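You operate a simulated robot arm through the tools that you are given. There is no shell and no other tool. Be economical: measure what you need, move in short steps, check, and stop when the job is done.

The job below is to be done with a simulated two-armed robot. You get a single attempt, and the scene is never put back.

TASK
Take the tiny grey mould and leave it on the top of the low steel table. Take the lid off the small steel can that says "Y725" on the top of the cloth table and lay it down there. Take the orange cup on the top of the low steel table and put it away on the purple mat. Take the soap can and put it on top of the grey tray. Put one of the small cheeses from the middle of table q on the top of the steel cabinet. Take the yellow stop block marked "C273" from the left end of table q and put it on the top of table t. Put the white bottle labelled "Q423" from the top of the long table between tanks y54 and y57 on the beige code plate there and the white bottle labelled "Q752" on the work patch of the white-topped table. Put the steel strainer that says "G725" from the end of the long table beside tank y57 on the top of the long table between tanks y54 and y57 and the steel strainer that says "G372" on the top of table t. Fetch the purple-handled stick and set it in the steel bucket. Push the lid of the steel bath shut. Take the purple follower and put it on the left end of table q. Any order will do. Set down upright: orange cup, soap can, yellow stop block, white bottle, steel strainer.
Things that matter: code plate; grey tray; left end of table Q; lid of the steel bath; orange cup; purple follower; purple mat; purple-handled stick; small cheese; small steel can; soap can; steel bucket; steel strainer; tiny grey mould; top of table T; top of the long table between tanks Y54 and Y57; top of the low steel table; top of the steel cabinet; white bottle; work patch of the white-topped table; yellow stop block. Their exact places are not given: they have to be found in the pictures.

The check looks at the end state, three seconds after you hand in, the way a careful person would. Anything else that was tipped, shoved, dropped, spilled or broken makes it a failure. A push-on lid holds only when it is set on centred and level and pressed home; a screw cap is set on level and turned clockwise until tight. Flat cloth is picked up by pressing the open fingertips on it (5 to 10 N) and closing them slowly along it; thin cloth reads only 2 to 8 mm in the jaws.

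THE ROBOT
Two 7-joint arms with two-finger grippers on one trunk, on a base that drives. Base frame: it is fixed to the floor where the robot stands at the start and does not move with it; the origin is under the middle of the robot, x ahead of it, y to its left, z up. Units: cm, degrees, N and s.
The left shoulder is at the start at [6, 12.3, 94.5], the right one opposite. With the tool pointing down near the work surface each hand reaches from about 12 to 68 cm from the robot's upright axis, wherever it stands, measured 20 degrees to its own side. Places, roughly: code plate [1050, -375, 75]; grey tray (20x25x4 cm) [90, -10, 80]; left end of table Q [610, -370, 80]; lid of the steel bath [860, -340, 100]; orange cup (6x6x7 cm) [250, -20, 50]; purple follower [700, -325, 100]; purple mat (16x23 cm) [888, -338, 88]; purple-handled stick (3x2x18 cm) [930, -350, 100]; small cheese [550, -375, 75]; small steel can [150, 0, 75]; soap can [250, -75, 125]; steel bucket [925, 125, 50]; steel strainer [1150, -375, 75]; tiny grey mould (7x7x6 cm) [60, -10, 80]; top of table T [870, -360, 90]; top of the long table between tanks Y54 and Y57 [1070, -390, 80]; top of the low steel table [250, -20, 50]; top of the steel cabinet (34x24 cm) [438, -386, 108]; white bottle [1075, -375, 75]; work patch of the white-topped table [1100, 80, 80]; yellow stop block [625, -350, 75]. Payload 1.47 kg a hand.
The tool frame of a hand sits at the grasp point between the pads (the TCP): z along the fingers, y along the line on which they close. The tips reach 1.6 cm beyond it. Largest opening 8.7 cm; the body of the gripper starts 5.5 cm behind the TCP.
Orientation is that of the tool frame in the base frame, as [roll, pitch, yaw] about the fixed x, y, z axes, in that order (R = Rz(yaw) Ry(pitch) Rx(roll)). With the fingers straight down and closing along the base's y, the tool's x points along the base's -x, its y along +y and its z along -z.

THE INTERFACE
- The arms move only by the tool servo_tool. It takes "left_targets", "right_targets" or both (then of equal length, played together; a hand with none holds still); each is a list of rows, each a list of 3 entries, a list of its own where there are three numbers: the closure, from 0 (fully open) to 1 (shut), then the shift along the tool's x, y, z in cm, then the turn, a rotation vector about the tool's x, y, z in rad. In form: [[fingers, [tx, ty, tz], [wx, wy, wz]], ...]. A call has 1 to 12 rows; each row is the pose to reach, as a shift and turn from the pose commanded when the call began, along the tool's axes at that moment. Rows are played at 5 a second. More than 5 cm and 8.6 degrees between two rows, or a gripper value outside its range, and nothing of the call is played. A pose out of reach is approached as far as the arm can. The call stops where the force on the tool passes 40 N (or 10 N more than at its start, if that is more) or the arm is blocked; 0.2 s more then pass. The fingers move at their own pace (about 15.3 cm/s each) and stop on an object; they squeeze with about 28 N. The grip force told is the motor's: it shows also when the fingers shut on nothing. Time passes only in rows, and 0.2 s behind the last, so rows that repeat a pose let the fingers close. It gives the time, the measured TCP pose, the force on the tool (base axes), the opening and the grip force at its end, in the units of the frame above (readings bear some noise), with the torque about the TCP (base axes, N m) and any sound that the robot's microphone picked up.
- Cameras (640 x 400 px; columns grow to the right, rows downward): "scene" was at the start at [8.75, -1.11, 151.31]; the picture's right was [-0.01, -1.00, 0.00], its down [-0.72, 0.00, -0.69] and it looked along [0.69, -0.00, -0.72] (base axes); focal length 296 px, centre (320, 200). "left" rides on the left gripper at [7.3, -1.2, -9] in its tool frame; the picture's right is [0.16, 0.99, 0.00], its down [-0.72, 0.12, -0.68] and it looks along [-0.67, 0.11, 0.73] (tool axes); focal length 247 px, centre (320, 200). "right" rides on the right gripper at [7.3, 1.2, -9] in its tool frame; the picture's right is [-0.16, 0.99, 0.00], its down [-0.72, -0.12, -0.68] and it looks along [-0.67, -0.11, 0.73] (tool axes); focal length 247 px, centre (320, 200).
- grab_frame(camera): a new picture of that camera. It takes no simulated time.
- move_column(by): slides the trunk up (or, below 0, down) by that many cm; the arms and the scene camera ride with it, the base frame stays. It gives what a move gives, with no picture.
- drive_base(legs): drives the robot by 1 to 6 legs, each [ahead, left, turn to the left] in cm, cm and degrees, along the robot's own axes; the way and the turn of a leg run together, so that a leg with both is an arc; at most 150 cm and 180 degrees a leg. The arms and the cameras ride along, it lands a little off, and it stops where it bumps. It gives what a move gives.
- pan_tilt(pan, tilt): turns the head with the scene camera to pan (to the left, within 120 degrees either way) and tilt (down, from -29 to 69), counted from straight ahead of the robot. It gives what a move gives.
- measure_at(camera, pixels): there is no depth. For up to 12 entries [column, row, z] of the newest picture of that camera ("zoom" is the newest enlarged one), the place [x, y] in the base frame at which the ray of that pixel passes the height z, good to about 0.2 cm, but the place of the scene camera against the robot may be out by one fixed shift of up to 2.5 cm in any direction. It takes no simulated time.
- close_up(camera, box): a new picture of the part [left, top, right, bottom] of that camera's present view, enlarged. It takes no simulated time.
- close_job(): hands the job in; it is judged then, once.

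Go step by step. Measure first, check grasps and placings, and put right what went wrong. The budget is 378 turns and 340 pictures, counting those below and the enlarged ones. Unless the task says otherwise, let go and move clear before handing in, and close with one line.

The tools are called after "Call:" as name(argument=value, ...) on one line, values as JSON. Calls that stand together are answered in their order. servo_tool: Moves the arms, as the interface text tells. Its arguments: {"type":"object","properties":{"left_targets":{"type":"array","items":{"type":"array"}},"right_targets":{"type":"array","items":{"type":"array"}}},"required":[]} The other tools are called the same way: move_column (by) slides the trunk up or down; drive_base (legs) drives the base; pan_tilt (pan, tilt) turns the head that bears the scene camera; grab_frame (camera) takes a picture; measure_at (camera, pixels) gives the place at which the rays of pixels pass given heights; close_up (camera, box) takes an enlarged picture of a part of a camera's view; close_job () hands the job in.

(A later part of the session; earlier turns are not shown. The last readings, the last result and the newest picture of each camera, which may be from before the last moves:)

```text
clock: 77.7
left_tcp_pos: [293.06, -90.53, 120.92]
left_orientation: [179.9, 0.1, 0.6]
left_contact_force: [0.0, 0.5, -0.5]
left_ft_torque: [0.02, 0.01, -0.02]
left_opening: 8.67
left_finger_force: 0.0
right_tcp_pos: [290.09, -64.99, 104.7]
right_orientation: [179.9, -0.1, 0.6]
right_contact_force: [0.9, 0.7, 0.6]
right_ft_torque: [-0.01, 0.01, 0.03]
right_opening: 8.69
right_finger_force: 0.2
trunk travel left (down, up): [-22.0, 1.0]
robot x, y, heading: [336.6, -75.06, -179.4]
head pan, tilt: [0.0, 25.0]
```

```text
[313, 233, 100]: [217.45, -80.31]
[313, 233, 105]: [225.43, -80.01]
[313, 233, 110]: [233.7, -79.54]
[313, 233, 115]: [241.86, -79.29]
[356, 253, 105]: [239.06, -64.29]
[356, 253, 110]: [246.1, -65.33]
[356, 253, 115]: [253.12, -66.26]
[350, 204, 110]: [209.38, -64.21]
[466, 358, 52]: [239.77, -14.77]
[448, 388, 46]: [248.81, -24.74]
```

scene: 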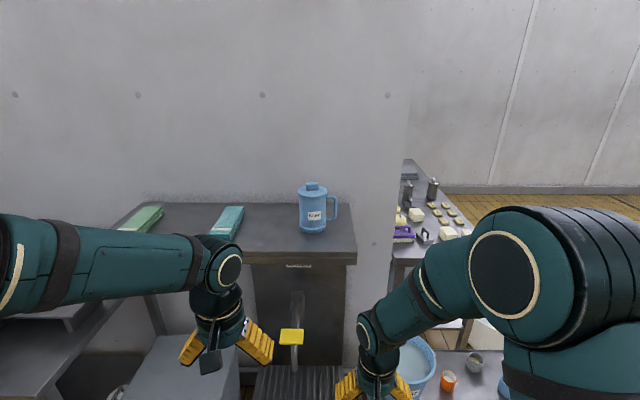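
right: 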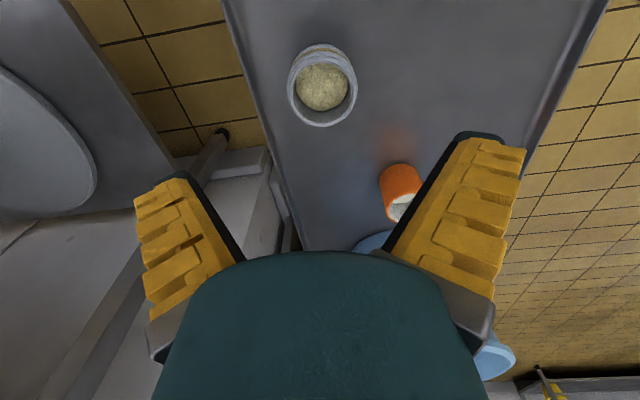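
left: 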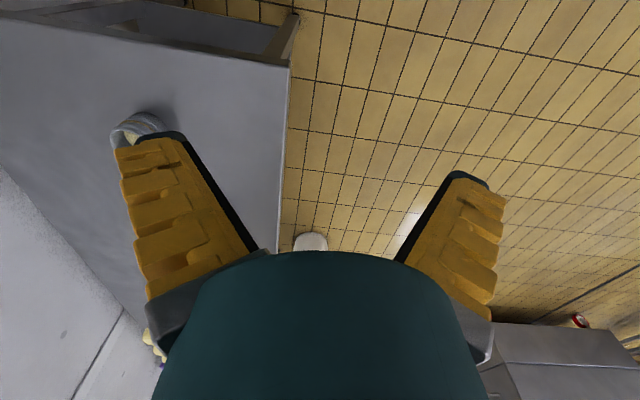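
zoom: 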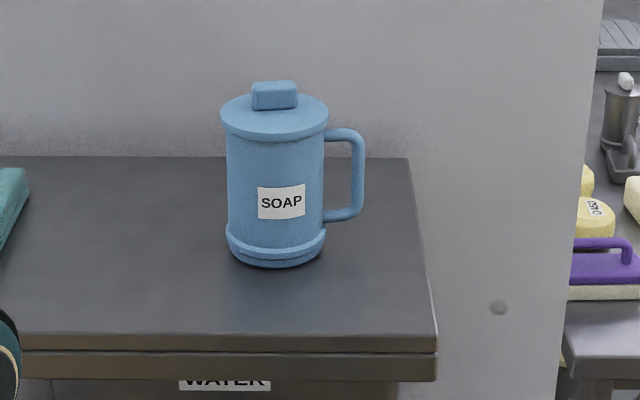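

The bench top is near z≈114 and the can about (235.6,-79.3). I check handle heights and look down to see the base clearance.

Call:
measure_at(camera="scene", pixels=[[332, 196, 125], [332, 196, 128], [332, 196, 131], [335, 207, 122], [335, 207, 125], [335, 207, 128], [312, 190, 130], [312, 190, 133], [312, 190, 136]])

Call:
pan_tilt(pan=0, tilt=69)

Call:
grab_frame(camera="scene")

```text
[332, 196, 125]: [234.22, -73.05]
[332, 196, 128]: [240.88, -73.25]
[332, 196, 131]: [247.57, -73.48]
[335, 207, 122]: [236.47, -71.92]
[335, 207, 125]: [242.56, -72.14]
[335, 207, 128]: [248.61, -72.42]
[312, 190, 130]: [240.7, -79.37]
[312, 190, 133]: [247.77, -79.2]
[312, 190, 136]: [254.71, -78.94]
```

```text
clock: 78.8
left_tcp_pos: [293.22, -90.51, 120.85]
left_orientation: [180.0, 0.0, 0.7]
left_contact_force: [-0.2, 0.3, -0.7]
left_ft_torque: [0.01, 0.01, -0.01]
left_opening: 8.71
left_finger_force: 0.3
right_tcp_pos: [289.96, -64.94, 104.76]
right_orientation: [180.0, 0.1, 0.7]
right_contact_force: [0.3, -0.2, 0.6]
right_ft_torque: [0.03, 0.0, -0.01]
right_opening: 8.71
right_finger_force: 0.0
trunk travel left (down, up): [-22.0, 1.0]
robot x, y, heading: [337.08, -74.45, -179.3]
head pan, tilt: [0.0, 68.8]
```

```text
306 pictures are left
```

scene: 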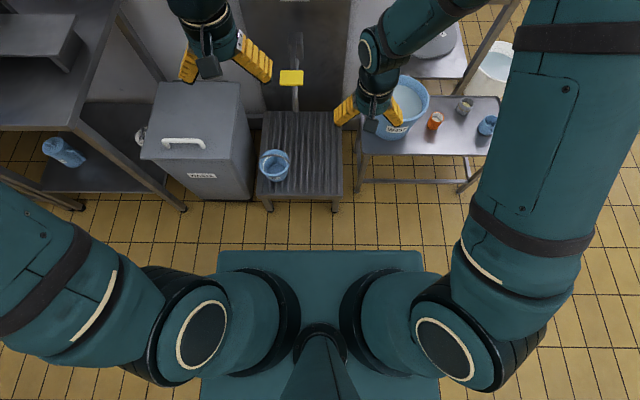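

Call:
measure_at(camera="scene", pixels=[[320, 252, 0], [320, 252, 30], [220, 252, 30], [420, 252, 30], [300, 198, 0], [300, 198, 20], [300, 198, 30], [180, 194, 60], [220, 200, 0], [275, 180, 30], [365, 180, 0]])

```text
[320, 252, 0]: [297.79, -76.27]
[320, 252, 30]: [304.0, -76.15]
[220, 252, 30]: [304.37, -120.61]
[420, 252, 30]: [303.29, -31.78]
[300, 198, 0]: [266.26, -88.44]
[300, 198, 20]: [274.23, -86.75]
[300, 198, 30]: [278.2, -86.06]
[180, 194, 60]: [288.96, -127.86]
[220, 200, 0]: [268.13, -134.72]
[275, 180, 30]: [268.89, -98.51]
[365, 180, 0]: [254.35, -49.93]
```

The base has roughly 25 cm to the slatted stand. I'll grasp the can's handle (y≈-71.9, z≈121.5) with the right hand pitched forward; first I raise and pitch that hand here.

Call:
servo_tool(right_targets=[[0, [0, 0.5, -4], [0, -0.14, 0]], [0, [0, 1, -8], [0, -0.28, 0]], [0, [0, 2, -12], [0, -0.42, 0]], [0, [0, 3, -16], [0, -0.56, 0]], [0, [0, 4, -20], [0, -0.7, 0]], [0.5, [0, 5, -24], [0, -0.84, 0]], [0.7, [0, 5, -27], [0, -0.873, 0]], [0.7, [0, 5, -27], [0, -0.873, 0]]])

Call:
drive_base(legs=[[20, 0, 0]])

Call:
pan_tilt(pan=0, tilt=35)

Call:
grab_frame(camera="scene")

Call:
grab_frame(camera="right")

```text
clock: 80.6
left_tcp_pos: [293.13, -90.58, 120.96]
left_orientation: [179.9, 0.1, 0.6]
left_contact_force: [-0.2, -0.3, -0.1]
left_ft_torque: [0.02, 0.0, 0.0]
left_opening: 8.7
left_finger_force: 0.1
right_tcp_pos: [290.02, -69.96, 131.9]
right_orientation: [-179.9, 50.2, 0.7]
right_contact_force: [0.1, -0.9, -0.7]
right_ft_torque: [0.04, 0.0, -0.04]
right_opening: 3.24
right_finger_force: 4.6
trunk travel left (down, up): [-22.0, 1.0]
robot x, y, heading: [336.87, -74.49, -179.3]
head pan, tilt: [0.0, 68.8]
```

```text
clock: 82.2
left_tcp_pos: [273.29, -90.7, 120.95]
left_orientation: [180.0, 0.1, 0.5]
left_contact_force: [0.3, 0.6, 0.1]
left_ft_torque: [0.01, -0.03, -0.01]
left_opening: 8.68
left_finger_force: 0.0
right_tcp_pos: [270.27, -69.93, 131.75]
right_orientation: [180.0, 49.9, 0.5]
right_contact_force: [0.5, 0.2, -0.5]
right_ft_torque: [-0.01, -0.08, -0.02]
right_opening: 3.24
right_finger_force: 4.5
trunk travel left (down, up): [-22.0, 1.0]
robot x, y, heading: [317.04, -75.03, -179.4]
head pan, tilt: [0.0, 68.8]
```

```text
clock: 83.2
left_tcp_pos: [273.16, -90.62, 120.85]
left_orientation: [-180.0, -0.1, 0.6]
left_contact_force: [0.3, -0.1, 0.1]
left_ft_torque: [0.01, -0.01, 0.0]
left_opening: 8.69
left_finger_force: 0.1
right_tcp_pos: [270.3, -70.08, 131.76]
right_orientation: [-179.9, 50.0, 0.5]
right_contact_force: [0.9, -0.1, -0.4]
right_ft_torque: [0.01, 0.02, 0.02]
right_opening: 3.22
right_finger_force: 4.7
trunk travel left (down, up): [-22.0, 1.0]
robot x, y, heading: [316.74, -74.85, -179.4]
head pan, tilt: [0.0, 35.0]
```

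```text
305 pictures are left
```

scene: 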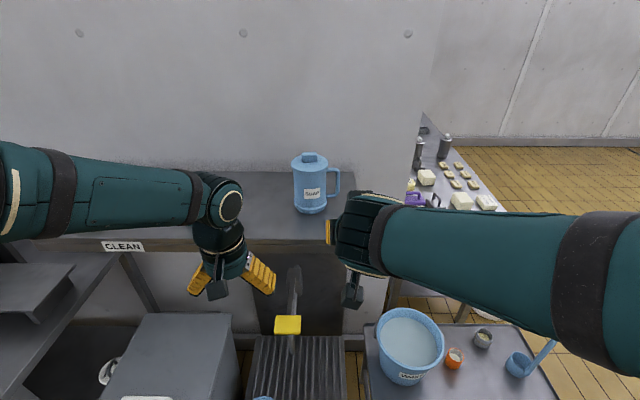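

```text
304 pictures are left
```

right: 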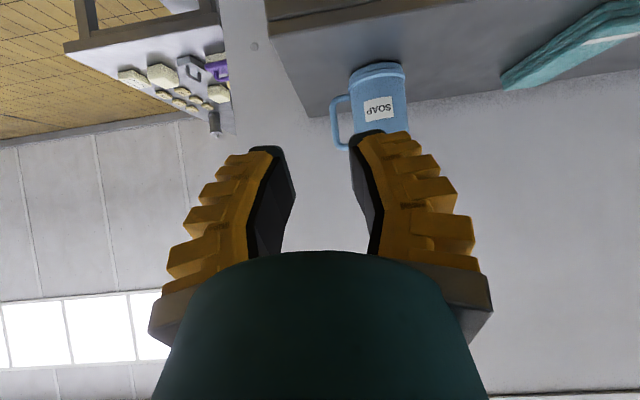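

Hand camera sees the handle bar at (335,118). I measure it against several heights.

Call:
close_up(camera="right", box=[280, 30, 440, 150])

Call:
measure_at(camera="right", pixels=[[334, 115, 118], [334, 115, 121], [334, 115, 124], [378, 65, 112], [378, 65, 114], [378, 65, 116], [275, 35, 112], [275, 35, 114], [275, 35, 116]])

Call:
measure_at(camera="scene", pixels=[[337, 182, 118], [337, 182, 121], [337, 182, 124], [310, 213, 112], [310, 213, 114], [310, 213, 116], [484, 338, 51], [453, 360, 47]])

```text
3.33 times, centred on (360, 90) of right
```

zoom: 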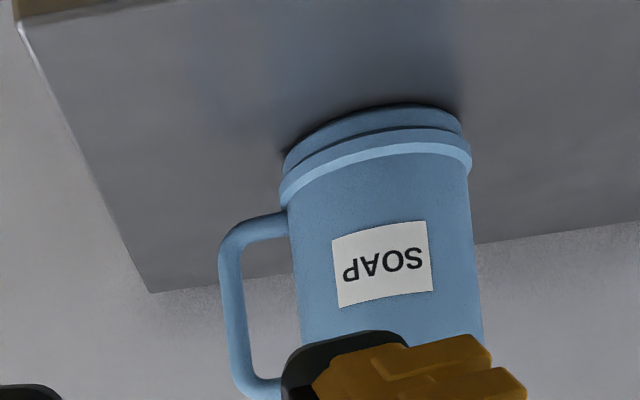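

```text
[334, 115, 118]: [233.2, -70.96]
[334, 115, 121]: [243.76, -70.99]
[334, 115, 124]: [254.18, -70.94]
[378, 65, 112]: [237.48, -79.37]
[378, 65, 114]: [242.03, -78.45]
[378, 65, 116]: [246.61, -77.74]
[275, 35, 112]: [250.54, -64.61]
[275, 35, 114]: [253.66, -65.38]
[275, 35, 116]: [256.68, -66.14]
```

```text
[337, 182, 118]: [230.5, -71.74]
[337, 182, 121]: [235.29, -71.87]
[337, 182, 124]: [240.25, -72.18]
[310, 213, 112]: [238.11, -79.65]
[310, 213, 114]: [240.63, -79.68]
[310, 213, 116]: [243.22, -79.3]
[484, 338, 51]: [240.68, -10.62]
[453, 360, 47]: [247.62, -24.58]
```

Call:
measure_at(camera="right", pixels=[[339, 98, 114], [339, 98, 117], [339, 98, 120], [339, 145, 122], [339, 145, 125], [339, 145, 127], [348, 120, 119], [372, 62, 114], [345, 77, 114]])

```text
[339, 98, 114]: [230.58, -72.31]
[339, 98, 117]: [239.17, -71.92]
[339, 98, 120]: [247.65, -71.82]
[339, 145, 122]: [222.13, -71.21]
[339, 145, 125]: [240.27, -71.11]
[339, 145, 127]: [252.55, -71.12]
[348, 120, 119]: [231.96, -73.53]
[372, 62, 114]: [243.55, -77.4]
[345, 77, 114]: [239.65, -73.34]
```

Handle bar is at y≈-71.0, z 116.3–124.5, gap ≈2.5 cm. I move to a pre-grasp 9 cm back along the tool axis.

Call:
servo_tool(right_targets=[[0.76, [-3, 0.1, 3], [0, 0, 0]], [0.76, [-6, 0.2, 6.5], [0, 0, 0]], [0.76, [-8.5, 0.3, 10.5], [0, 0, 0]], [0.76, [-10.5, 0.4, 14.5], [0, 0, 0]], [0.76, [-12.2, 0.5, 18.5], [0, 0, 0]], [0.76, [-12.9, 0.6, 22], [0, 0, 0]], [0.76, [-12.9, 0.6, 23.9], [0, 0, 0]], [0.76, [-12.9, 0.6, 23.9], [0, 0, 0]]])

Call:
grab_frame(camera="right")

```text
clock: 85.0
left_tcp_pos: [273.22, -90.65, 120.97]
left_orientation: [-180.0, 0.1, 0.4]
left_contact_force: [1.0, -0.6, 0.5]
left_ft_torque: [-0.02, -0.03, 0.02]
left_opening: 8.69
left_finger_force: 0.1
right_tcp_pos: [243.81, -70.9, 126.41]
right_orientation: [-180.0, 49.9, 0.5]
right_contact_force: [0.6, 0.3, 0.0]
right_ft_torque: [0.01, 0.04, 0.03]
right_opening: 2.73
right_finger_force: 4.6
trunk travel left (down, up): [-22.0, 1.0]
robot x, y, heading: [317.03, -74.91, -179.4]
head pan, tilt: [0.0, 35.0]
```

```text
302 pictures are left
```

right: 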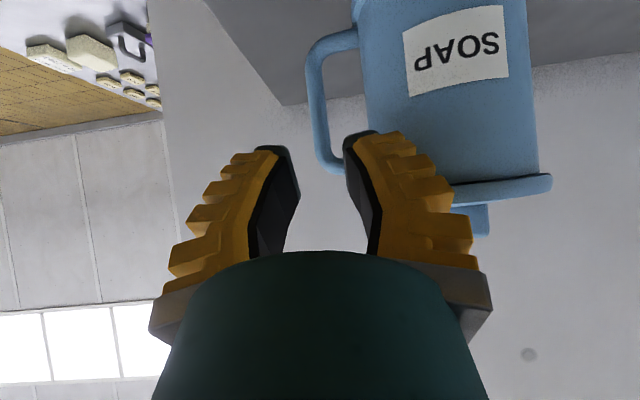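

Call:
measure_at(camera="right", pixels=[[316, 100, 119], [316, 100, 120.5], [316, 100, 122], [330, 38, 116.3], [330, 165, 124.5], [368, 100, 120.5], [328, 100, 120.5]])

```text
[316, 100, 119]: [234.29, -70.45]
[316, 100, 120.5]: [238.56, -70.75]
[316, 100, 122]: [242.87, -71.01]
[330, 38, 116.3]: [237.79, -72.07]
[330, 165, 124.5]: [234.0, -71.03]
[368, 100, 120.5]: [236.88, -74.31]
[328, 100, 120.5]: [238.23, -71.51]
```

Bar at about (237.5,-70.8,120.3): well aligned. I advance 8.7 cm and close.

Call:
servo_tool(right_targets=[[0.76, [0, 0, 3], [0, 0, 0]], [0.76, [0, 0, 6], [0, 0, 0]], [0.76, [0, 0, 8.2], [0, 0, 0]], [0.76, [0, 0, 8.7], [0, 0, 0]], [0.76, [0, 0, 8.7], [0, 0, 0]]])

Call:
grab_frame(camera="right")

```text
clock: 86.2
left_tcp_pos: [273.34, -90.71, 120.99]
left_orientation: [-180.0, -0.1, 0.5]
left_contact_force: [-1.0, 0.9, -1.0]
left_ft_torque: [-0.02, -0.01, 0.01]
left_opening: 8.72
left_finger_force: 0.0
right_tcp_pos: [236.95, -70.88, 120.84]
right_orientation: [180.0, 50.0, 0.5]
right_contact_force: [0.6, 0.6, -0.3]
right_ft_torque: [-0.03, 0.02, 0.02]
right_opening: 2.71
right_finger_force: 4.1
trunk travel left (down, up): [-22.0, 1.0]
robot x, y, heading: [316.75, -75.13, -179.4]
head pan, tilt: [0.0, 35.0]
```

```text
301 pictures are left
```

right: 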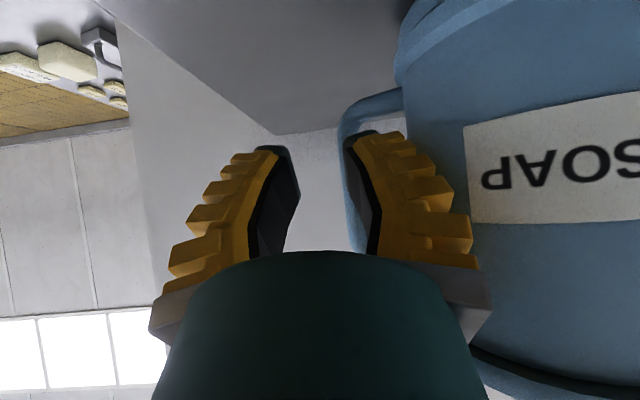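

The handle bar now shows at col ~352 rather than 320 — I check whether the can moved.

Call:
close_up(camera="scene", box=[250, 130, 420, 270])

Call:
close_up(camera="right", box=[220, 50, 480, 270])

```text
2.86 times, centred on (335, 200) of scene
```

zoom: 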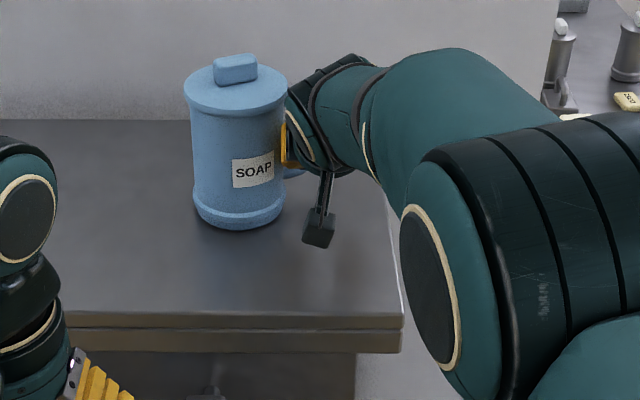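

```text
1.82 times, centred on (350, 160) of right
```

zoom: 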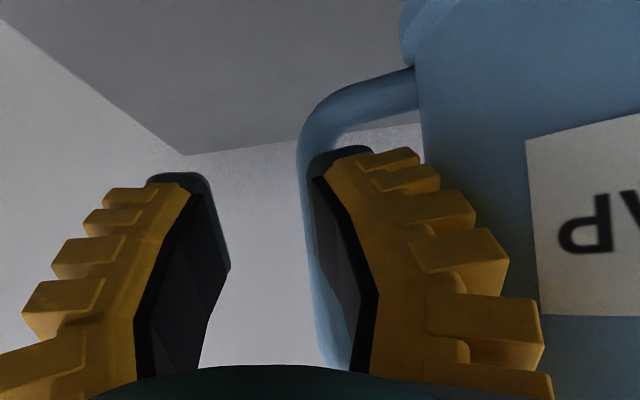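

The finger's outer side nudged the can about 1 cm and turned it slightly; it still stands. I retract to try a diagonal approach that straddles the bar.

Call:
servo_tool(right_targets=[[0.76, [0, -0.3, -3], [0, 0, 0]], [0.76, [0, -0.5, -6], [0, 0, 0]], [0.76, [0, -0.5, -10], [0, 0, 0]], [0.76, [0, -0.5, -10], [0, 0, 0]]])

Call:
grab_frame(camera="right")

Call:
close_up(camera="scene", box=[250, 130, 420, 270])

```text
clock: 87.2
left_tcp_pos: [273.07, -90.72, 120.78]
left_orientation: [-179.9, -0.1, 0.5]
left_contact_force: [-0.5, -0.5, 0.5]
left_ft_torque: [-0.01, -0.03, 0.04]
left_opening: 8.74
left_finger_force: 0.0
right_tcp_pos: [244.62, -70.25, 127.04]
right_orientation: [-179.9, 49.9, 0.5]
right_contact_force: [0.5, -0.4, 1.2]
right_ft_torque: [-0.03, 0.02, 0.03]
right_opening: 2.73
right_finger_force: 5.1
trunk travel left (down, up): [-22.0, 1.0]
robot x, y, heading: [316.66, -74.92, -179.8]
head pan, tilt: [0.0, 35.0]
```

```text
298 pictures are left
```

right: 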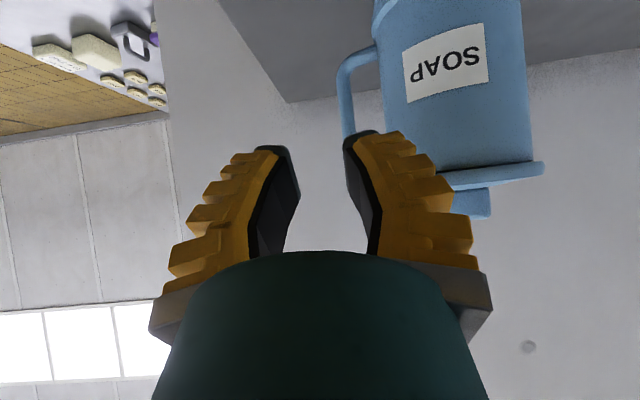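

```text
2.86 times, centred on (335, 200) of scene
```

zoom: 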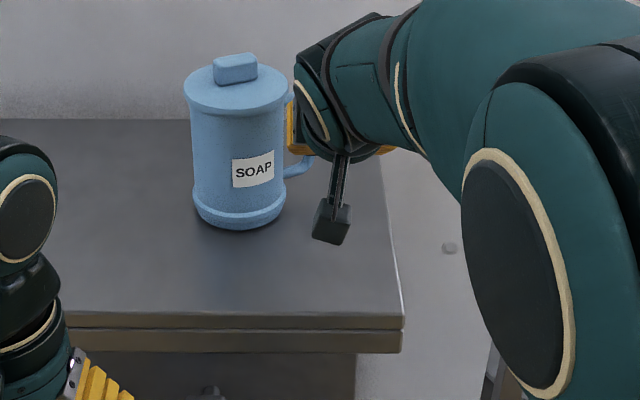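

Call:
measure_at(camera="right", pixels=[[345, 95, 119], [345, 95, 120.5], [345, 95, 122], [350, 58, 116.3], [383, 60, 117.5], [522, 60, 117.5], [383, 95, 120], [528, 95, 120]])

Call:
measure_at(camera="scene", pixels=[[306, 210, 114], [331, 187, 117], [329, 188, 116.3], [306, 163, 131]])

```text
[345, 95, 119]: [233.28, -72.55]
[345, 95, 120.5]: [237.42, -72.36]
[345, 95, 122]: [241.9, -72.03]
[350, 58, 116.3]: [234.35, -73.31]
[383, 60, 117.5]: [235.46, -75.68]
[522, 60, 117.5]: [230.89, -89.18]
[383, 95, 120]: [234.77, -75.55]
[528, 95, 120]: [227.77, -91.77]
```

```text
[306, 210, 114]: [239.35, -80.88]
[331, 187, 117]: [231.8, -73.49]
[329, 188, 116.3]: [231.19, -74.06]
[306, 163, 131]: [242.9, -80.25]
```

Bar now about (234.3,-72.6,120.4) with the can axis near (235.8,-80.7). I swing the hand to a 50° diagonal at a pre-grasp 9 cm back.

Call:
servo_tool(right_targets=[[0.7, [0, -1.5, -1], [-0.096, 0, -0.08]], [0.7, [0, -3, -1], [-0.191, 0, -0.16]], [0.7, [-1, -4, 0], [-0.287, 0, -0.24]], [0.7, [-1.5, -4, 1], [-0.382, 0, -0.32]], [0.7, [-2, -4, 2], [-0.478, 0, -0.401]], [0.7, [-2.5, -3.5, 3], [-0.573, 0, -0.481]], [0.7, [-3.15, -3, 4.5], [-0.669, 0, -0.561]], [0.7, [-3.15, -2.95, 5.06], [-0.669, 0, -0.561]], [0.7, [-3.15, -2.95, 5.06], [-0.669, 0, -0.561]]])

Call:
grab_frame(camera="right")

Call:
grab_frame(camera="scene")

```text
clock: 89.2
left_tcp_pos: [273.26, -90.67, 120.94]
left_orientation: [-180.0, -0.1, 0.5]
left_contact_force: [0.7, 0.2, -1.1]
left_ft_torque: [-0.02, -0.03, 0.02]
left_opening: 8.72
left_finger_force: 0.1
right_tcp_pos: [238.71, -67.42, 126.3]
right_orientation: [179.9, 50.0, 50.6]
right_contact_force: [0.1, -0.5, 0.1]
right_ft_torque: [0.0, -0.01, -0.02]
right_opening: 3.21
right_finger_force: 4.5
trunk travel left (down, up): [-22.0, 1.0]
robot x, y, heading: [317.11, -75.41, -179.7]
head pan, tilt: [0.0, 35.0]
```

```text
296 pictures are left
```

right: 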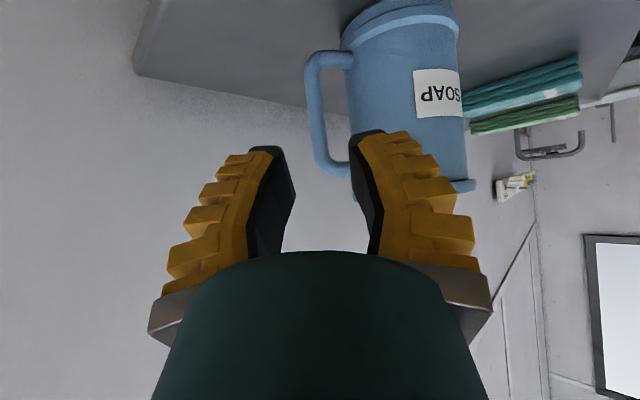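

```text
295 pictures are left
```

scene: 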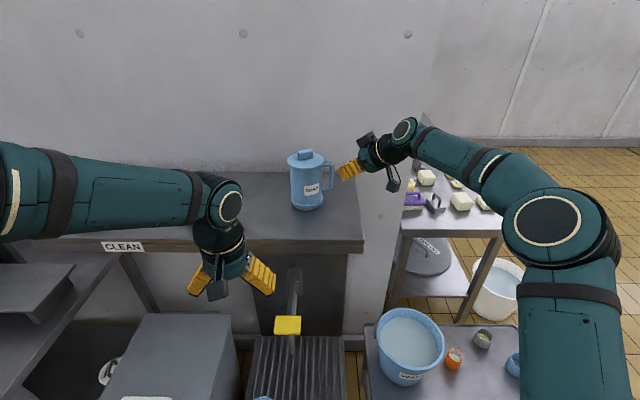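

Good view: bar at cols 305–325, body from 350. I measure the bar again.

Call:
measure_at(camera="right", pixels=[[315, 110, 119.5], [315, 110, 120.5], [315, 110, 121.5], [320, 55, 116.3], [330, 168, 124.5], [315, 80, 119], [318, 140, 122]])

```text
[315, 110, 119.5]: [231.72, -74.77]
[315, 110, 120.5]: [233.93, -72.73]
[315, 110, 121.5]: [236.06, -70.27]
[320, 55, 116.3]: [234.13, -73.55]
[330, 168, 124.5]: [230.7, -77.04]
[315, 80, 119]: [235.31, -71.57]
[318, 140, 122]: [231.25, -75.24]
```

Aligned within 0.3 cm. I advance 9 cm with a 0.3 cm shift, then check before closing.

Call:
servo_tool(right_targets=[[0.7, [0, -0.3, 3], [0, 0, 0]], [0.7, [0, -0.3, 6], [0, 0, 0]], [0.7, [0, -0.3, 8], [0, 0, 0]], [0.7, [0, -0.3, 9], [0, 0, 0]], [0.7, [0, -0.3, 9], [0, 0, 0]]])

Call:
close_up(camera="right", box=[200, 20, 500, 270])

Call:
close_up(camera="scene", box=[250, 110, 450, 250])

```text
clock: 90.4
left_tcp_pos: [273.38, -90.68, 120.87]
left_orientation: [-180.0, -0.1, 0.5]
left_contact_force: [-0.3, 0.4, 0.2]
left_ft_torque: [0.01, 0.01, -0.02]
left_opening: 8.73
left_finger_force: 0.0
right_tcp_pos: [234.03, -72.55, 120.4]
right_orientation: [-179.9, 50.1, 50.7]
right_contact_force: [-0.8, 0.6, -0.4]
right_ft_torque: [0.0, 0.0, 0.02]
right_opening: 3.24
right_finger_force: 4.7
trunk travel left (down, up): [-22.0, 1.0]
robot x, y, heading: [316.76, -74.89, -179.7]
head pan, tilt: [0.0, 35.0]
```

```text
1.60 times, centred on (350, 145) of right
```

zoom: 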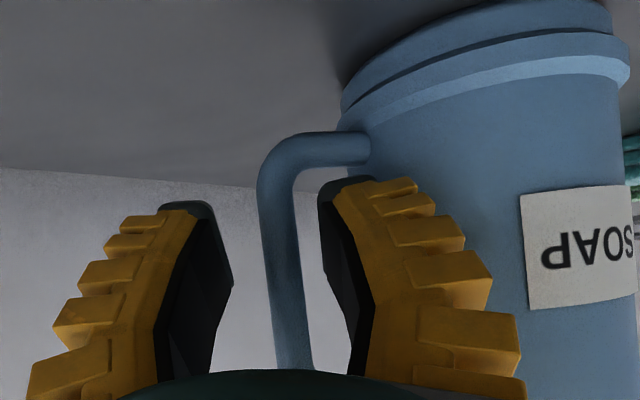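

```text
2.86 times, centred on (350, 180) of scene
```

zoom: 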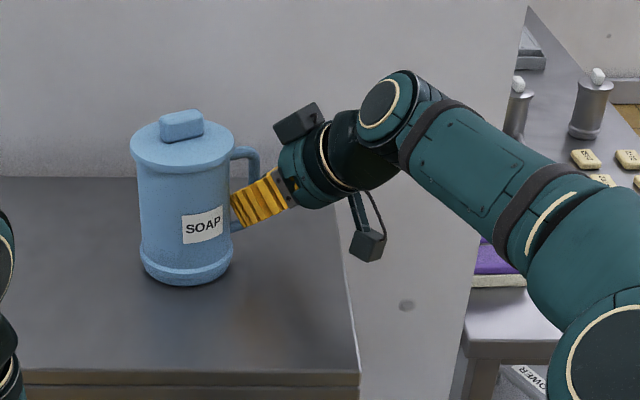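

The bar lies neatly between the fingers. I close and lift a little.

Call:
servo_tool(right_targets=[[0.85, [0, 0, 0], [0, 0, 0]], [1, [0, 0, 0], [0, 0, 0]], [1, [0, 0, 0], [0, 0, 0]], [1, [0, 0, 0], [0, 0, 0]], [1, [-0.77, 0, -0.64], [0, 0, 0]], [1, [-3.06, 0, -2.57], [0, 0, 0]], [1, [-3.06, 0, -2.57], [0, 0, 0]]])

Call:
grab_frame(camera="scene")

Call:
grab_frame(camera="right")

```text
clock: 92.0
left_tcp_pos: [273.15, -90.68, 120.84]
left_orientation: [180.0, 0.0, 0.5]
left_contact_force: [0.1, 0.1, 0.4]
left_ft_torque: [0.01, 0.01, 0.0]
left_opening: 8.7
left_finger_force: 0.0
right_tcp_pos: [234.1, -72.52, 124.54]
right_orientation: [-180.0, 49.9, 50.5]
right_contact_force: [0.4, -0.1, -0.2]
right_ft_torque: [-0.01, 0.02, 0.0]
right_opening: 0.0
right_finger_force: 28.1
trunk travel left (down, up): [-22.0, 1.0]
robot x, y, heading: [317.0, -75.07, -179.6]
head pan, tilt: [0.0, 35.0]
```

```text
292 pictures are left
```

scene: 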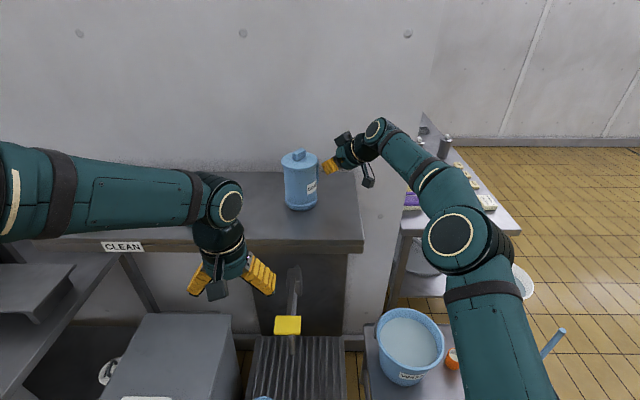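

```text
291 pictures are left
```

right: 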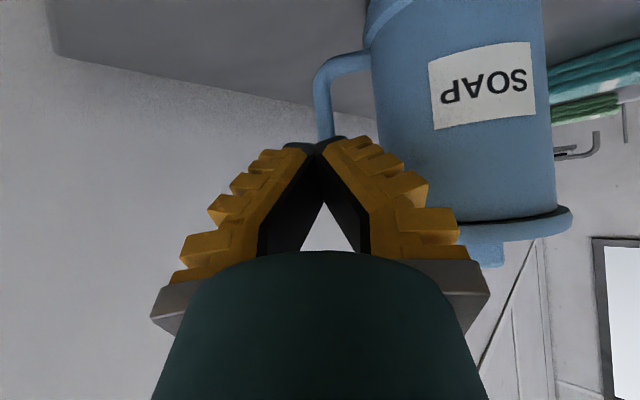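

The fingers closed on nothing (bar was deeper than the tips). I open, back off and triangulate the bar from two hand heights.

Call:
servo_tool(right_targets=[[0.7, [0, 0, -3], [0, 0, 0]], [0.7, [0, 0, -7], [0, 0, 0]], [0.7, [0, 0, -10], [0, 0, 0]], [0.7, [0, 0, -10], [0, 0, 0]]])

Call:
grab_frame(camera="right")

```text
clock: 93.0
left_tcp_pos: [273.25, -90.73, 120.76]
left_orientation: [-180.0, 0.0, 0.5]
left_contact_force: [0.0, -0.2, 0.0]
left_ft_torque: [0.03, -0.03, 0.01]
left_opening: 8.71
left_finger_force: 0.0
right_tcp_pos: [239.03, -66.58, 130.92]
right_orientation: [-180.0, 50.0, 50.7]
right_contact_force: [0.1, -0.3, -0.5]
right_ft_torque: [0.01, 0.05, 0.04]
right_opening: 3.24
right_finger_force: 4.5
trunk travel left (down, up): [-22.0, 1.0]
robot x, y, heading: [317.19, -75.09, -179.7]
head pan, tilt: [0.0, 35.0]
```

```text
290 pictures are left
```

right: 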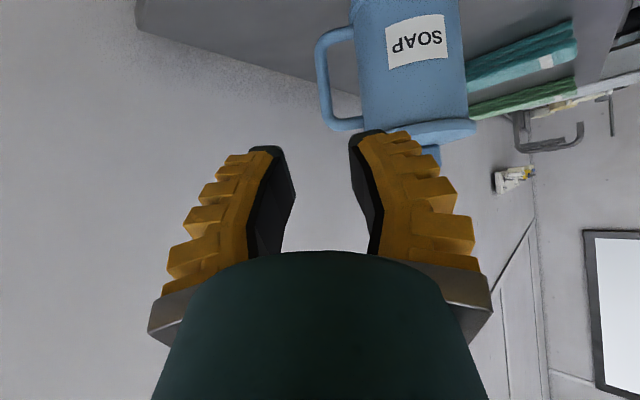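

Call:
measure_at(camera="right", pixels=[[332, 34, 114], [332, 34, 116], [332, 34, 118], [332, 122, 122], [332, 122, 124], [332, 122, 126], [410, 36, 116], [410, 36, 120]])

Call:
servo_tool(right_targets=[[0.7, [-3, 0, -3], [0, 0, 0]], [0.7, [-6, 0, -6], [0, 0, 0]], [0.7, [-9, 0, -8], [0, 0, 0]], [0.7, [-9, 0, -8], [0, 0, 0]]])

Call:
grab_frame(camera="right")

```text
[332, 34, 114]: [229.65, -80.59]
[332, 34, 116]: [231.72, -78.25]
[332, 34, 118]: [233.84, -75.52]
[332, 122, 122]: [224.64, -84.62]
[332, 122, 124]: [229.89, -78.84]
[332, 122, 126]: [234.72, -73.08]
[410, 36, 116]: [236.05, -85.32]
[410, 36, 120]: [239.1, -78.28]
```

```text
clock: 94.0
left_tcp_pos: [273.27, -90.59, 120.83]
left_orientation: [-180.0, -0.1, 0.5]
left_contact_force: [0.3, 1.3, 0.8]
left_ft_torque: [0.01, -0.02, 0.02]
left_opening: 8.73
left_finger_force: 0.1
right_tcp_pos: [239.49, -66.46, 142.75]
right_orientation: [180.0, 50.0, 50.4]
right_contact_force: [0.8, 0.3, -0.1]
right_ft_torque: [0.0, 0.03, -0.02]
right_opening: 3.23
right_finger_force: 4.0
trunk travel left (down, up): [-22.0, 1.0]
robot x, y, heading: [316.84, -74.88, -179.4]
head pan, tilt: [0.0, 35.0]
```

```text
289 pictures are left
```

right: 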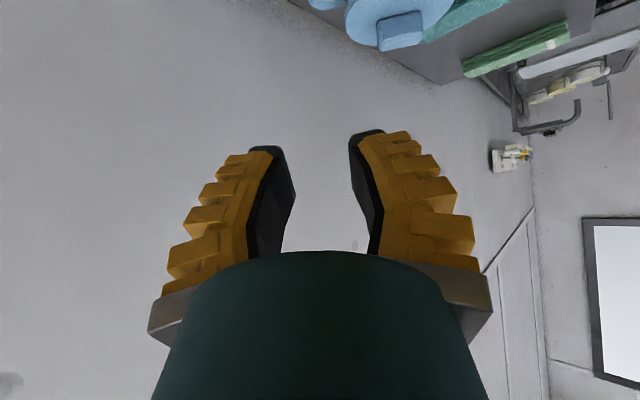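

Call:
measure_at(camera="right", pixels=[[325, 4, 120], [325, 4, 122], [325, 4, 124], [325, 4, 126], [400, 30, 130], [400, 30, 133]])

Call:
servo_tool(right_targets=[[0.7, [3.5, 0, 3], [0, 0, 0]], [0.7, [5.4, 0, 4.6], [0, 0, 0]], [0.7, [5.4, 0, 4.6], [0, 0, 0]]])

Call:
grab_frame(camera="right")

```text
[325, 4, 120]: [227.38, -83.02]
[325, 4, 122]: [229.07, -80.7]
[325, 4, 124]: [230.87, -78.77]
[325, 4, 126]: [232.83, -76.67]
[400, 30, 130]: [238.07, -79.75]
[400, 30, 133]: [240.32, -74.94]
```

```text
clock: 94.8
left_tcp_pos: [273.38, -90.71, 121.02]
left_orientation: [179.9, 0.0, 0.5]
left_contact_force: [-0.4, -0.4, -0.1]
left_ft_torque: [-0.03, 0.02, 0.0]
left_opening: 8.68
left_finger_force: 0.1
right_tcp_pos: [239.24, -66.37, 135.84]
right_orientation: [-179.8, 50.1, 50.6]
right_contact_force: [-0.3, 0.3, 0.2]
right_ft_torque: [0.0, 0.02, 0.02]
right_opening: 3.23
right_finger_force: 4.5
trunk travel left (down, up): [-22.0, 1.0]
robot x, y, heading: [317.36, -75.01, -179.4]
head pan, tilt: [0.0, 35.0]
```

```text
288 pictures are left
```

right: 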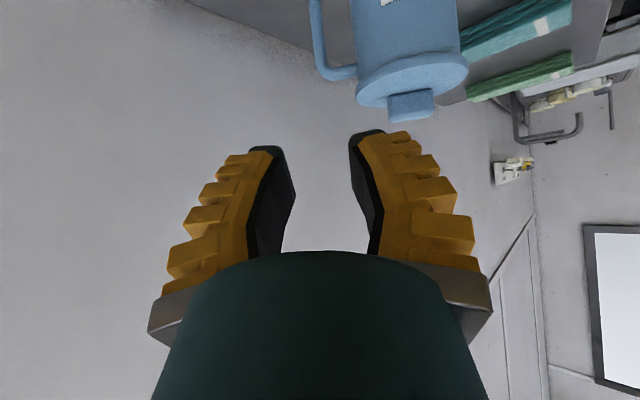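

Call:
measure_at(camera="right", pixels=[[326, 72, 120], [326, 72, 122], [326, 72, 124], [326, 72, 126], [315, 20, 116], [315, 20, 118], [315, 20, 120]])

```text
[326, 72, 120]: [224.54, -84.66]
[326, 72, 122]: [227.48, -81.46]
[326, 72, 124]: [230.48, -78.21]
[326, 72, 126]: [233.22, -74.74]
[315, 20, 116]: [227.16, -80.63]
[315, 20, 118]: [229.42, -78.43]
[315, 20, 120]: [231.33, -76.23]
```

Triangulating: the bar is at about (231,-78.2), z 116–124, and the can axis near (236.8,-82.5). I rotate to yaw 90 (pointing -y) at a pre-grasp 9 cm back.

Call:
servo_tool(right_targets=[[0.7, [-1, -2, -1], [-0.107, 0, -0.09]], [0.7, [-1, -3.5, 1], [-0.214, 0, -0.18]], [0.7, [-0.5, -4, 4], [-0.321, 0, -0.27]], [0.7, [0, -4, 7], [-0.428, 0, -0.36]], [0.7, [1, -3.5, 10], [-0.535, 0, -0.449]], [0.7, [1.72, -3.21, 13.19], [-0.535, 0, -0.449]], [0.7, [1.72, -3.21, 13.19], [-0.535, 0, -0.449]]])

Call:
grab_frame(camera="right")

Call:
close_up(camera="scene", box=[250, 110, 450, 250])

```text
clock: 96.4
left_tcp_pos: [273.35, -90.57, 120.92]
left_orientation: [179.9, 0.0, 0.6]
left_contact_force: [-0.6, 0.6, 0.3]
left_ft_torque: [0.01, 0.0, 0.01]
left_opening: 8.69
left_finger_force: 0.1
right_tcp_pos: [242.12, -71.31, 124.53]
right_orientation: [-179.8, 50.1, 90.6]
right_contact_force: [-0.4, 0.8, 0.8]
right_ft_torque: [0.01, 0.01, 0.02]
right_opening: 3.22
right_finger_force: 3.9
right hand out of reach, approached as far as the arm can: row 1, 2, 3, 4, 5, 6, 7
trunk travel left (down, up): [-22.0, 1.0]
robot x, y, heading: [316.78, -75.06, -179.4]
head pan, tilt: [0.0, 35.0]
```

```text
287 pictures are left
```

right: 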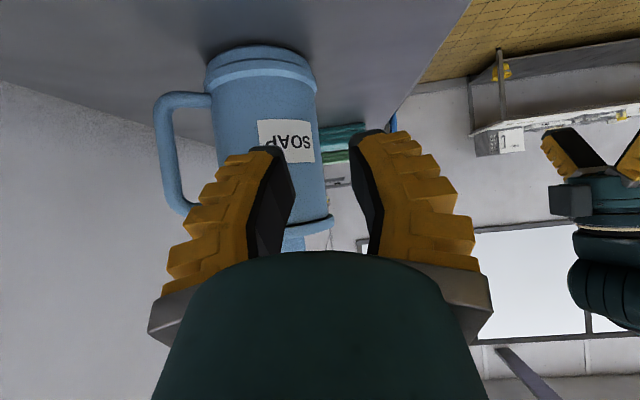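

```text
2.86 times, centred on (350, 180) of scene
```

zoom: 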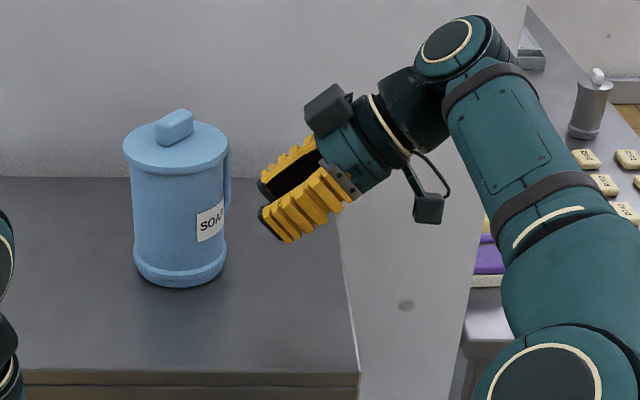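

That yaw is out of reach by 11 cm, but the view shows the can plainly. I measure bar and body from here.

Call:
measure_at(camera="right", pixels=[[166, 103, 116], [185, 205, 124], [168, 150, 120], [263, 50, 113], [263, 50, 114], [208, 85, 115], [316, 85, 115], [220, 180, 122], [325, 180, 122], [300, 228, 129]])

```text
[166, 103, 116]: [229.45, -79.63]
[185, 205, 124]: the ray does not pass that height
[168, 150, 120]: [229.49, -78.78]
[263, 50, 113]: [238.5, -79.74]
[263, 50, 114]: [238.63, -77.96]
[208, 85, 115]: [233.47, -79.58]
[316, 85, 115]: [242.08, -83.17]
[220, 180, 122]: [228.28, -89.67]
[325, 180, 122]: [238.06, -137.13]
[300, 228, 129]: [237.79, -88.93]
```

Bar is near (230,-79.5), handle pointing away at ~150°. I back the hand off, then edge the base 5 cm closer.

Call:
servo_tool(right_targets=[[0.75, [0, 2, -4], [0, 0, 0]], [0.75, [0, 4, -8], [0, 0, 0]], [0.75, [0, 4, -8], [0, 0, 0]]])

Call:
drive_base(legs=[[5, 0, 0]])

Call:
pan_tilt(pan=0, tilt=69)

Call:
grab_frame(camera="scene")

```text
clock: 97.2
left_tcp_pos: [273.19, -90.69, 120.88]
left_orientation: [180.0, 0.0, 0.5]
left_contact_force: [-0.2, 0.5, 0.3]
left_ft_torque: [0.01, -0.02, 0.04]
left_opening: 8.7
left_finger_force: 0.1
right_tcp_pos: [246.15, -65.35, 129.7]
right_orientation: [179.9, 49.9, 90.6]
right_contact_force: [0.1, -0.6, 0.3]
right_ft_torque: [0.01, 0.01, 0.01]
right_opening: 2.79
right_finger_force: 4.2
trunk travel left (down, up): [-22.0, 1.0]
robot x, y, heading: [317.13, -75.24, -179.1]
head pan, tilt: [0.0, 35.0]
```

```text
clock: 98.1
left_tcp_pos: [268.26, -90.73, 120.85]
left_orientation: [180.0, -0.1, 0.5]
left_contact_force: [-1.3, -0.5, -0.3]
left_ft_torque: [-0.01, -0.07, -0.01]
left_opening: 8.7
left_finger_force: 0.1
right_tcp_pos: [241.11, -65.44, 129.63]
right_orientation: [179.9, 50.1, 90.5]
right_contact_force: [-0.5, -0.2, -1.0]
right_ft_torque: [-0.01, -0.05, 0.02]
right_opening: 2.81
right_finger_force: 4.8
trunk travel left (down, up): [-22.0, 1.0]
robot x, y, heading: [312.63, -75.02, -179.5]
head pan, tilt: [0.0, 35.0]
```

```text
clock: 99.1
left_tcp_pos: [268.44, -90.7, 120.99]
left_orientation: [-180.0, 0.0, 0.4]
left_contact_force: [0.2, -0.1, 0.4]
left_ft_torque: [-0.03, 0.0, -0.03]
left_opening: 8.7
left_finger_force: 0.0
right_tcp_pos: [241.22, -65.32, 129.7]
right_orientation: [-180.0, 49.9, 90.6]
right_contact_force: [0.3, 0.6, 0.2]
right_ft_torque: [0.02, 0.03, 0.03]
right_opening: 2.83
right_finger_force: 4.6
trunk travel left (down, up): [-22.0, 1.0]
robot x, y, heading: [312.41, -74.95, -179.3]
head pan, tilt: [0.0, 68.8]
```

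```text
285 pictures are left
```

scene: 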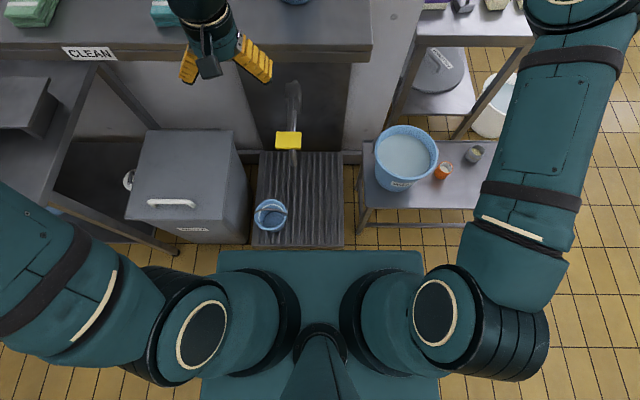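

Very little gap remains to the stand, so no closer. I rotate to yaw 60 and go to a pre-grasp in line with the bar's gap.

Call:
servo_tool(right_targets=[[0.78, [0, -2, 1], [0.102, 0, 0.086]], [0.78, [-0.5, -4, 2.5], [0.205, 0, 0.172]], [0.78, [-1, -6, 4.5], [0.307, 0, 0.257]], [0.78, [-1.7, -7.5, 6], [0.409, 0, 0.343]], [0.78, [-2.24, -7.57, 8], [0.409, 0, 0.343]], [0.78, [-2.24, -7.57, 8], [0.409, 0, 0.343]]])

Call:
grab_frame(camera="right")

```text
clock: 100.5
left_tcp_pos: [268.47, -90.72, 120.94]
left_orientation: [180.0, 0.0, 0.5]
left_contact_force: [0.1, 0.3, -0.3]
left_ft_torque: [-0.02, 0.01, -0.01]
left_opening: 8.72
left_finger_force: 0.0
right_tcp_pos: [233.82, -72.96, 126.26]
right_orientation: [-179.9, 50.1, 60.0]
right_contact_force: [0.0, 0.5, -0.8]
right_ft_torque: [-0.01, 0.04, -0.02]
right_opening: 2.56
right_finger_force: 4.9
trunk travel left (down, up): [-22.0, 1.0]
robot x, y, heading: [312.23, -75.28, -179.2]
head pan, tilt: [0.0, 68.8]
```

```text
284 pictures are left
```

right: 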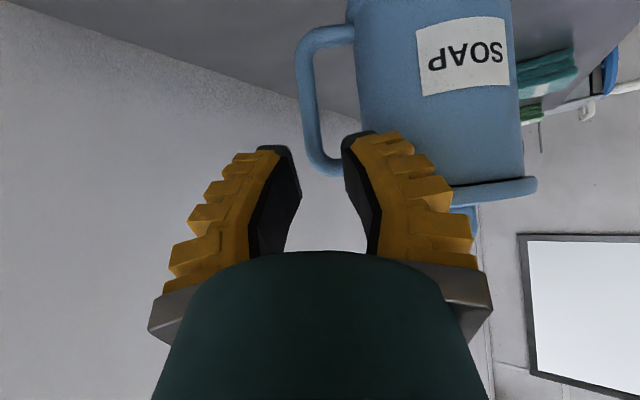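

Call:
measure_at(camera="right", pixels=[[307, 90, 119], [307, 90, 120], [307, 90, 121], [307, 38, 115.8], [307, 38, 117], [318, 165, 124], [318, 165, 125], [357, 90, 120]])

```text
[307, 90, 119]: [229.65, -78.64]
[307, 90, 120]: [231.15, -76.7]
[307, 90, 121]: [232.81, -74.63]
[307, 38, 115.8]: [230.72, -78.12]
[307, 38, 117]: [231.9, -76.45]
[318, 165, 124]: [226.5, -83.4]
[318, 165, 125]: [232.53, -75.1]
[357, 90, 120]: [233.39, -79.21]
```

Bar lies 8.6 cm ahead and 0.9 cm to the tool's -y. I shift and advance, slightly past the bar.

Call:
servo_tool(right_targets=[[0.78, [0, -1.1, 1], [0, 0, 0]], [0.78, [0, -1.1, 4], [0, 0, 0]], [0.78, [0, -1.1, 7], [0, 0, 0]], [0.78, [0.2, -1.1, 9.5], [0, 0, 0]], [0.78, [0.2, -1.1, 9.5], [0, 0, 0]]])

Call:
grab_frame(camera="right")

Call:
pan_tilt(pan=0, tilt=35)

Call:
close_up(camera="scene", box=[250, 110, 450, 250])

```text
clock: 101.7
left_tcp_pos: [268.44, -90.76, 120.81]
left_orientation: [180.0, 0.1, 0.5]
left_contact_force: [0.2, 0.3, -0.1]
left_ft_torque: [0.01, -0.04, -0.03]
left_opening: 8.7
left_finger_force: 0.0
right_tcp_pos: [229.51, -78.61, 119.86]
right_orientation: [-179.9, 49.9, 60.1]
right_contact_force: [0.9, -0.4, 1.4]
right_ft_torque: [-0.04, -0.08, 0.01]
right_opening: 2.58
right_finger_force: 5.3
trunk travel left (down, up): [-22.0, 1.0]
robot x, y, heading: [311.99, -75.05, -179.5]
head pan, tilt: [0.0, 68.8]
```

```text
283 pictures are left
```

right: 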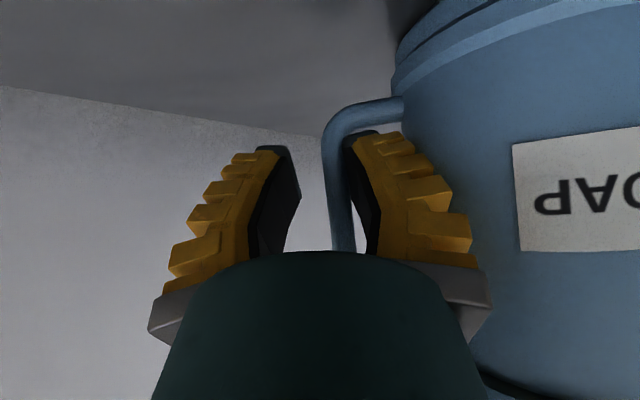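

```text
clock: 102.7
left_tcp_pos: [268.42, -90.63, 120.86]
left_orientation: [-180.0, 0.0, 0.5]
left_contact_force: [0.1, 0.8, 0.0]
left_ft_torque: [0.0, -0.01, 0.0]
left_opening: 8.69
left_finger_force: 0.0
right_tcp_pos: [229.53, -78.49, 119.91]
right_orientation: [-179.9, 50.1, 60.1]
right_contact_force: [0.5, 0.3, -0.5]
right_ft_torque: [0.0, -0.01, 0.05]
right_opening: 2.54
right_finger_force: 4.4
trunk travel left (down, up): [-22.0, 1.0]
robot x, y, heading: [312.3, -75.17, -179.2]
head pan, tilt: [0.0, 35.0]
```

```text
2.86 times, centred on (350, 180) of scene
```

zoom: 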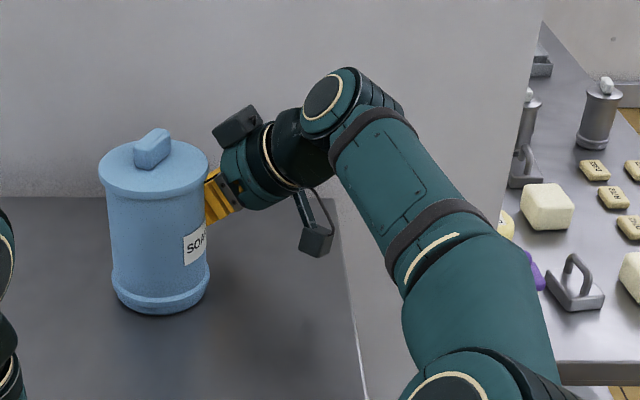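

The bar seems just beyond the tips and close to the inner pad. I back 2 cm, shift 0.8 cm toward the can and go 3 cm deeper.

Call:
servo_tool(right_targets=[[0.78, [0, 0, -2], [0, 0, 0]], [0.78, [0, 0.8, -2], [0, 0, 0]], [0.78, [0, 0.8, 0.5], [0, 0, 0]], [0.78, [0, 0.8, 3], [0, 0, 0]], [0.78, [0, 0.8, 3], [0, 0, 0]]])

Call:
grab_frame(camera="right")

```text
clock: 103.6
left_tcp_pos: [268.29, -90.92, 120.68]
left_orientation: [-180.0, -0.1, 0.6]
left_contact_force: [-0.9, 0.1, 0.8]
left_ft_torque: [0.06, 0.01, -0.01]
left_opening: 8.7
left_finger_force: 0.1
right_tcp_pos: [229.71, -80.47, 119.31]
right_orientation: [179.5, 50.4, 59.9]
right_contact_force: [1.2, -0.1, 4.2]
right_ft_torque: [-0.12, -0.17, 0.03]
right_opening: 2.66
right_finger_force: 5.3
right hand out of reach, approached as far as the arm can: row 4
trunk travel left (down, up): [-22.0, 1.0]
robot x, y, heading: [312.39, -75.08, -179.4]
head pan, tilt: [0.0, 35.0]
heard: snap
stopped in row 4 (right hand): the force on the tool passed its limit at 45 N (the readings are from after the stop); the commanded pose is now the measured one
```

```text
281 pictures are left
```

right: 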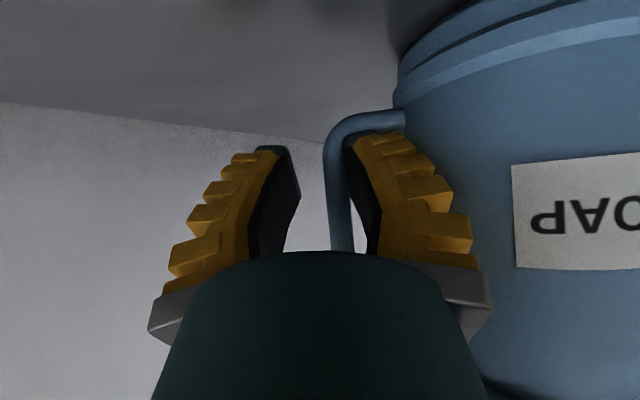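

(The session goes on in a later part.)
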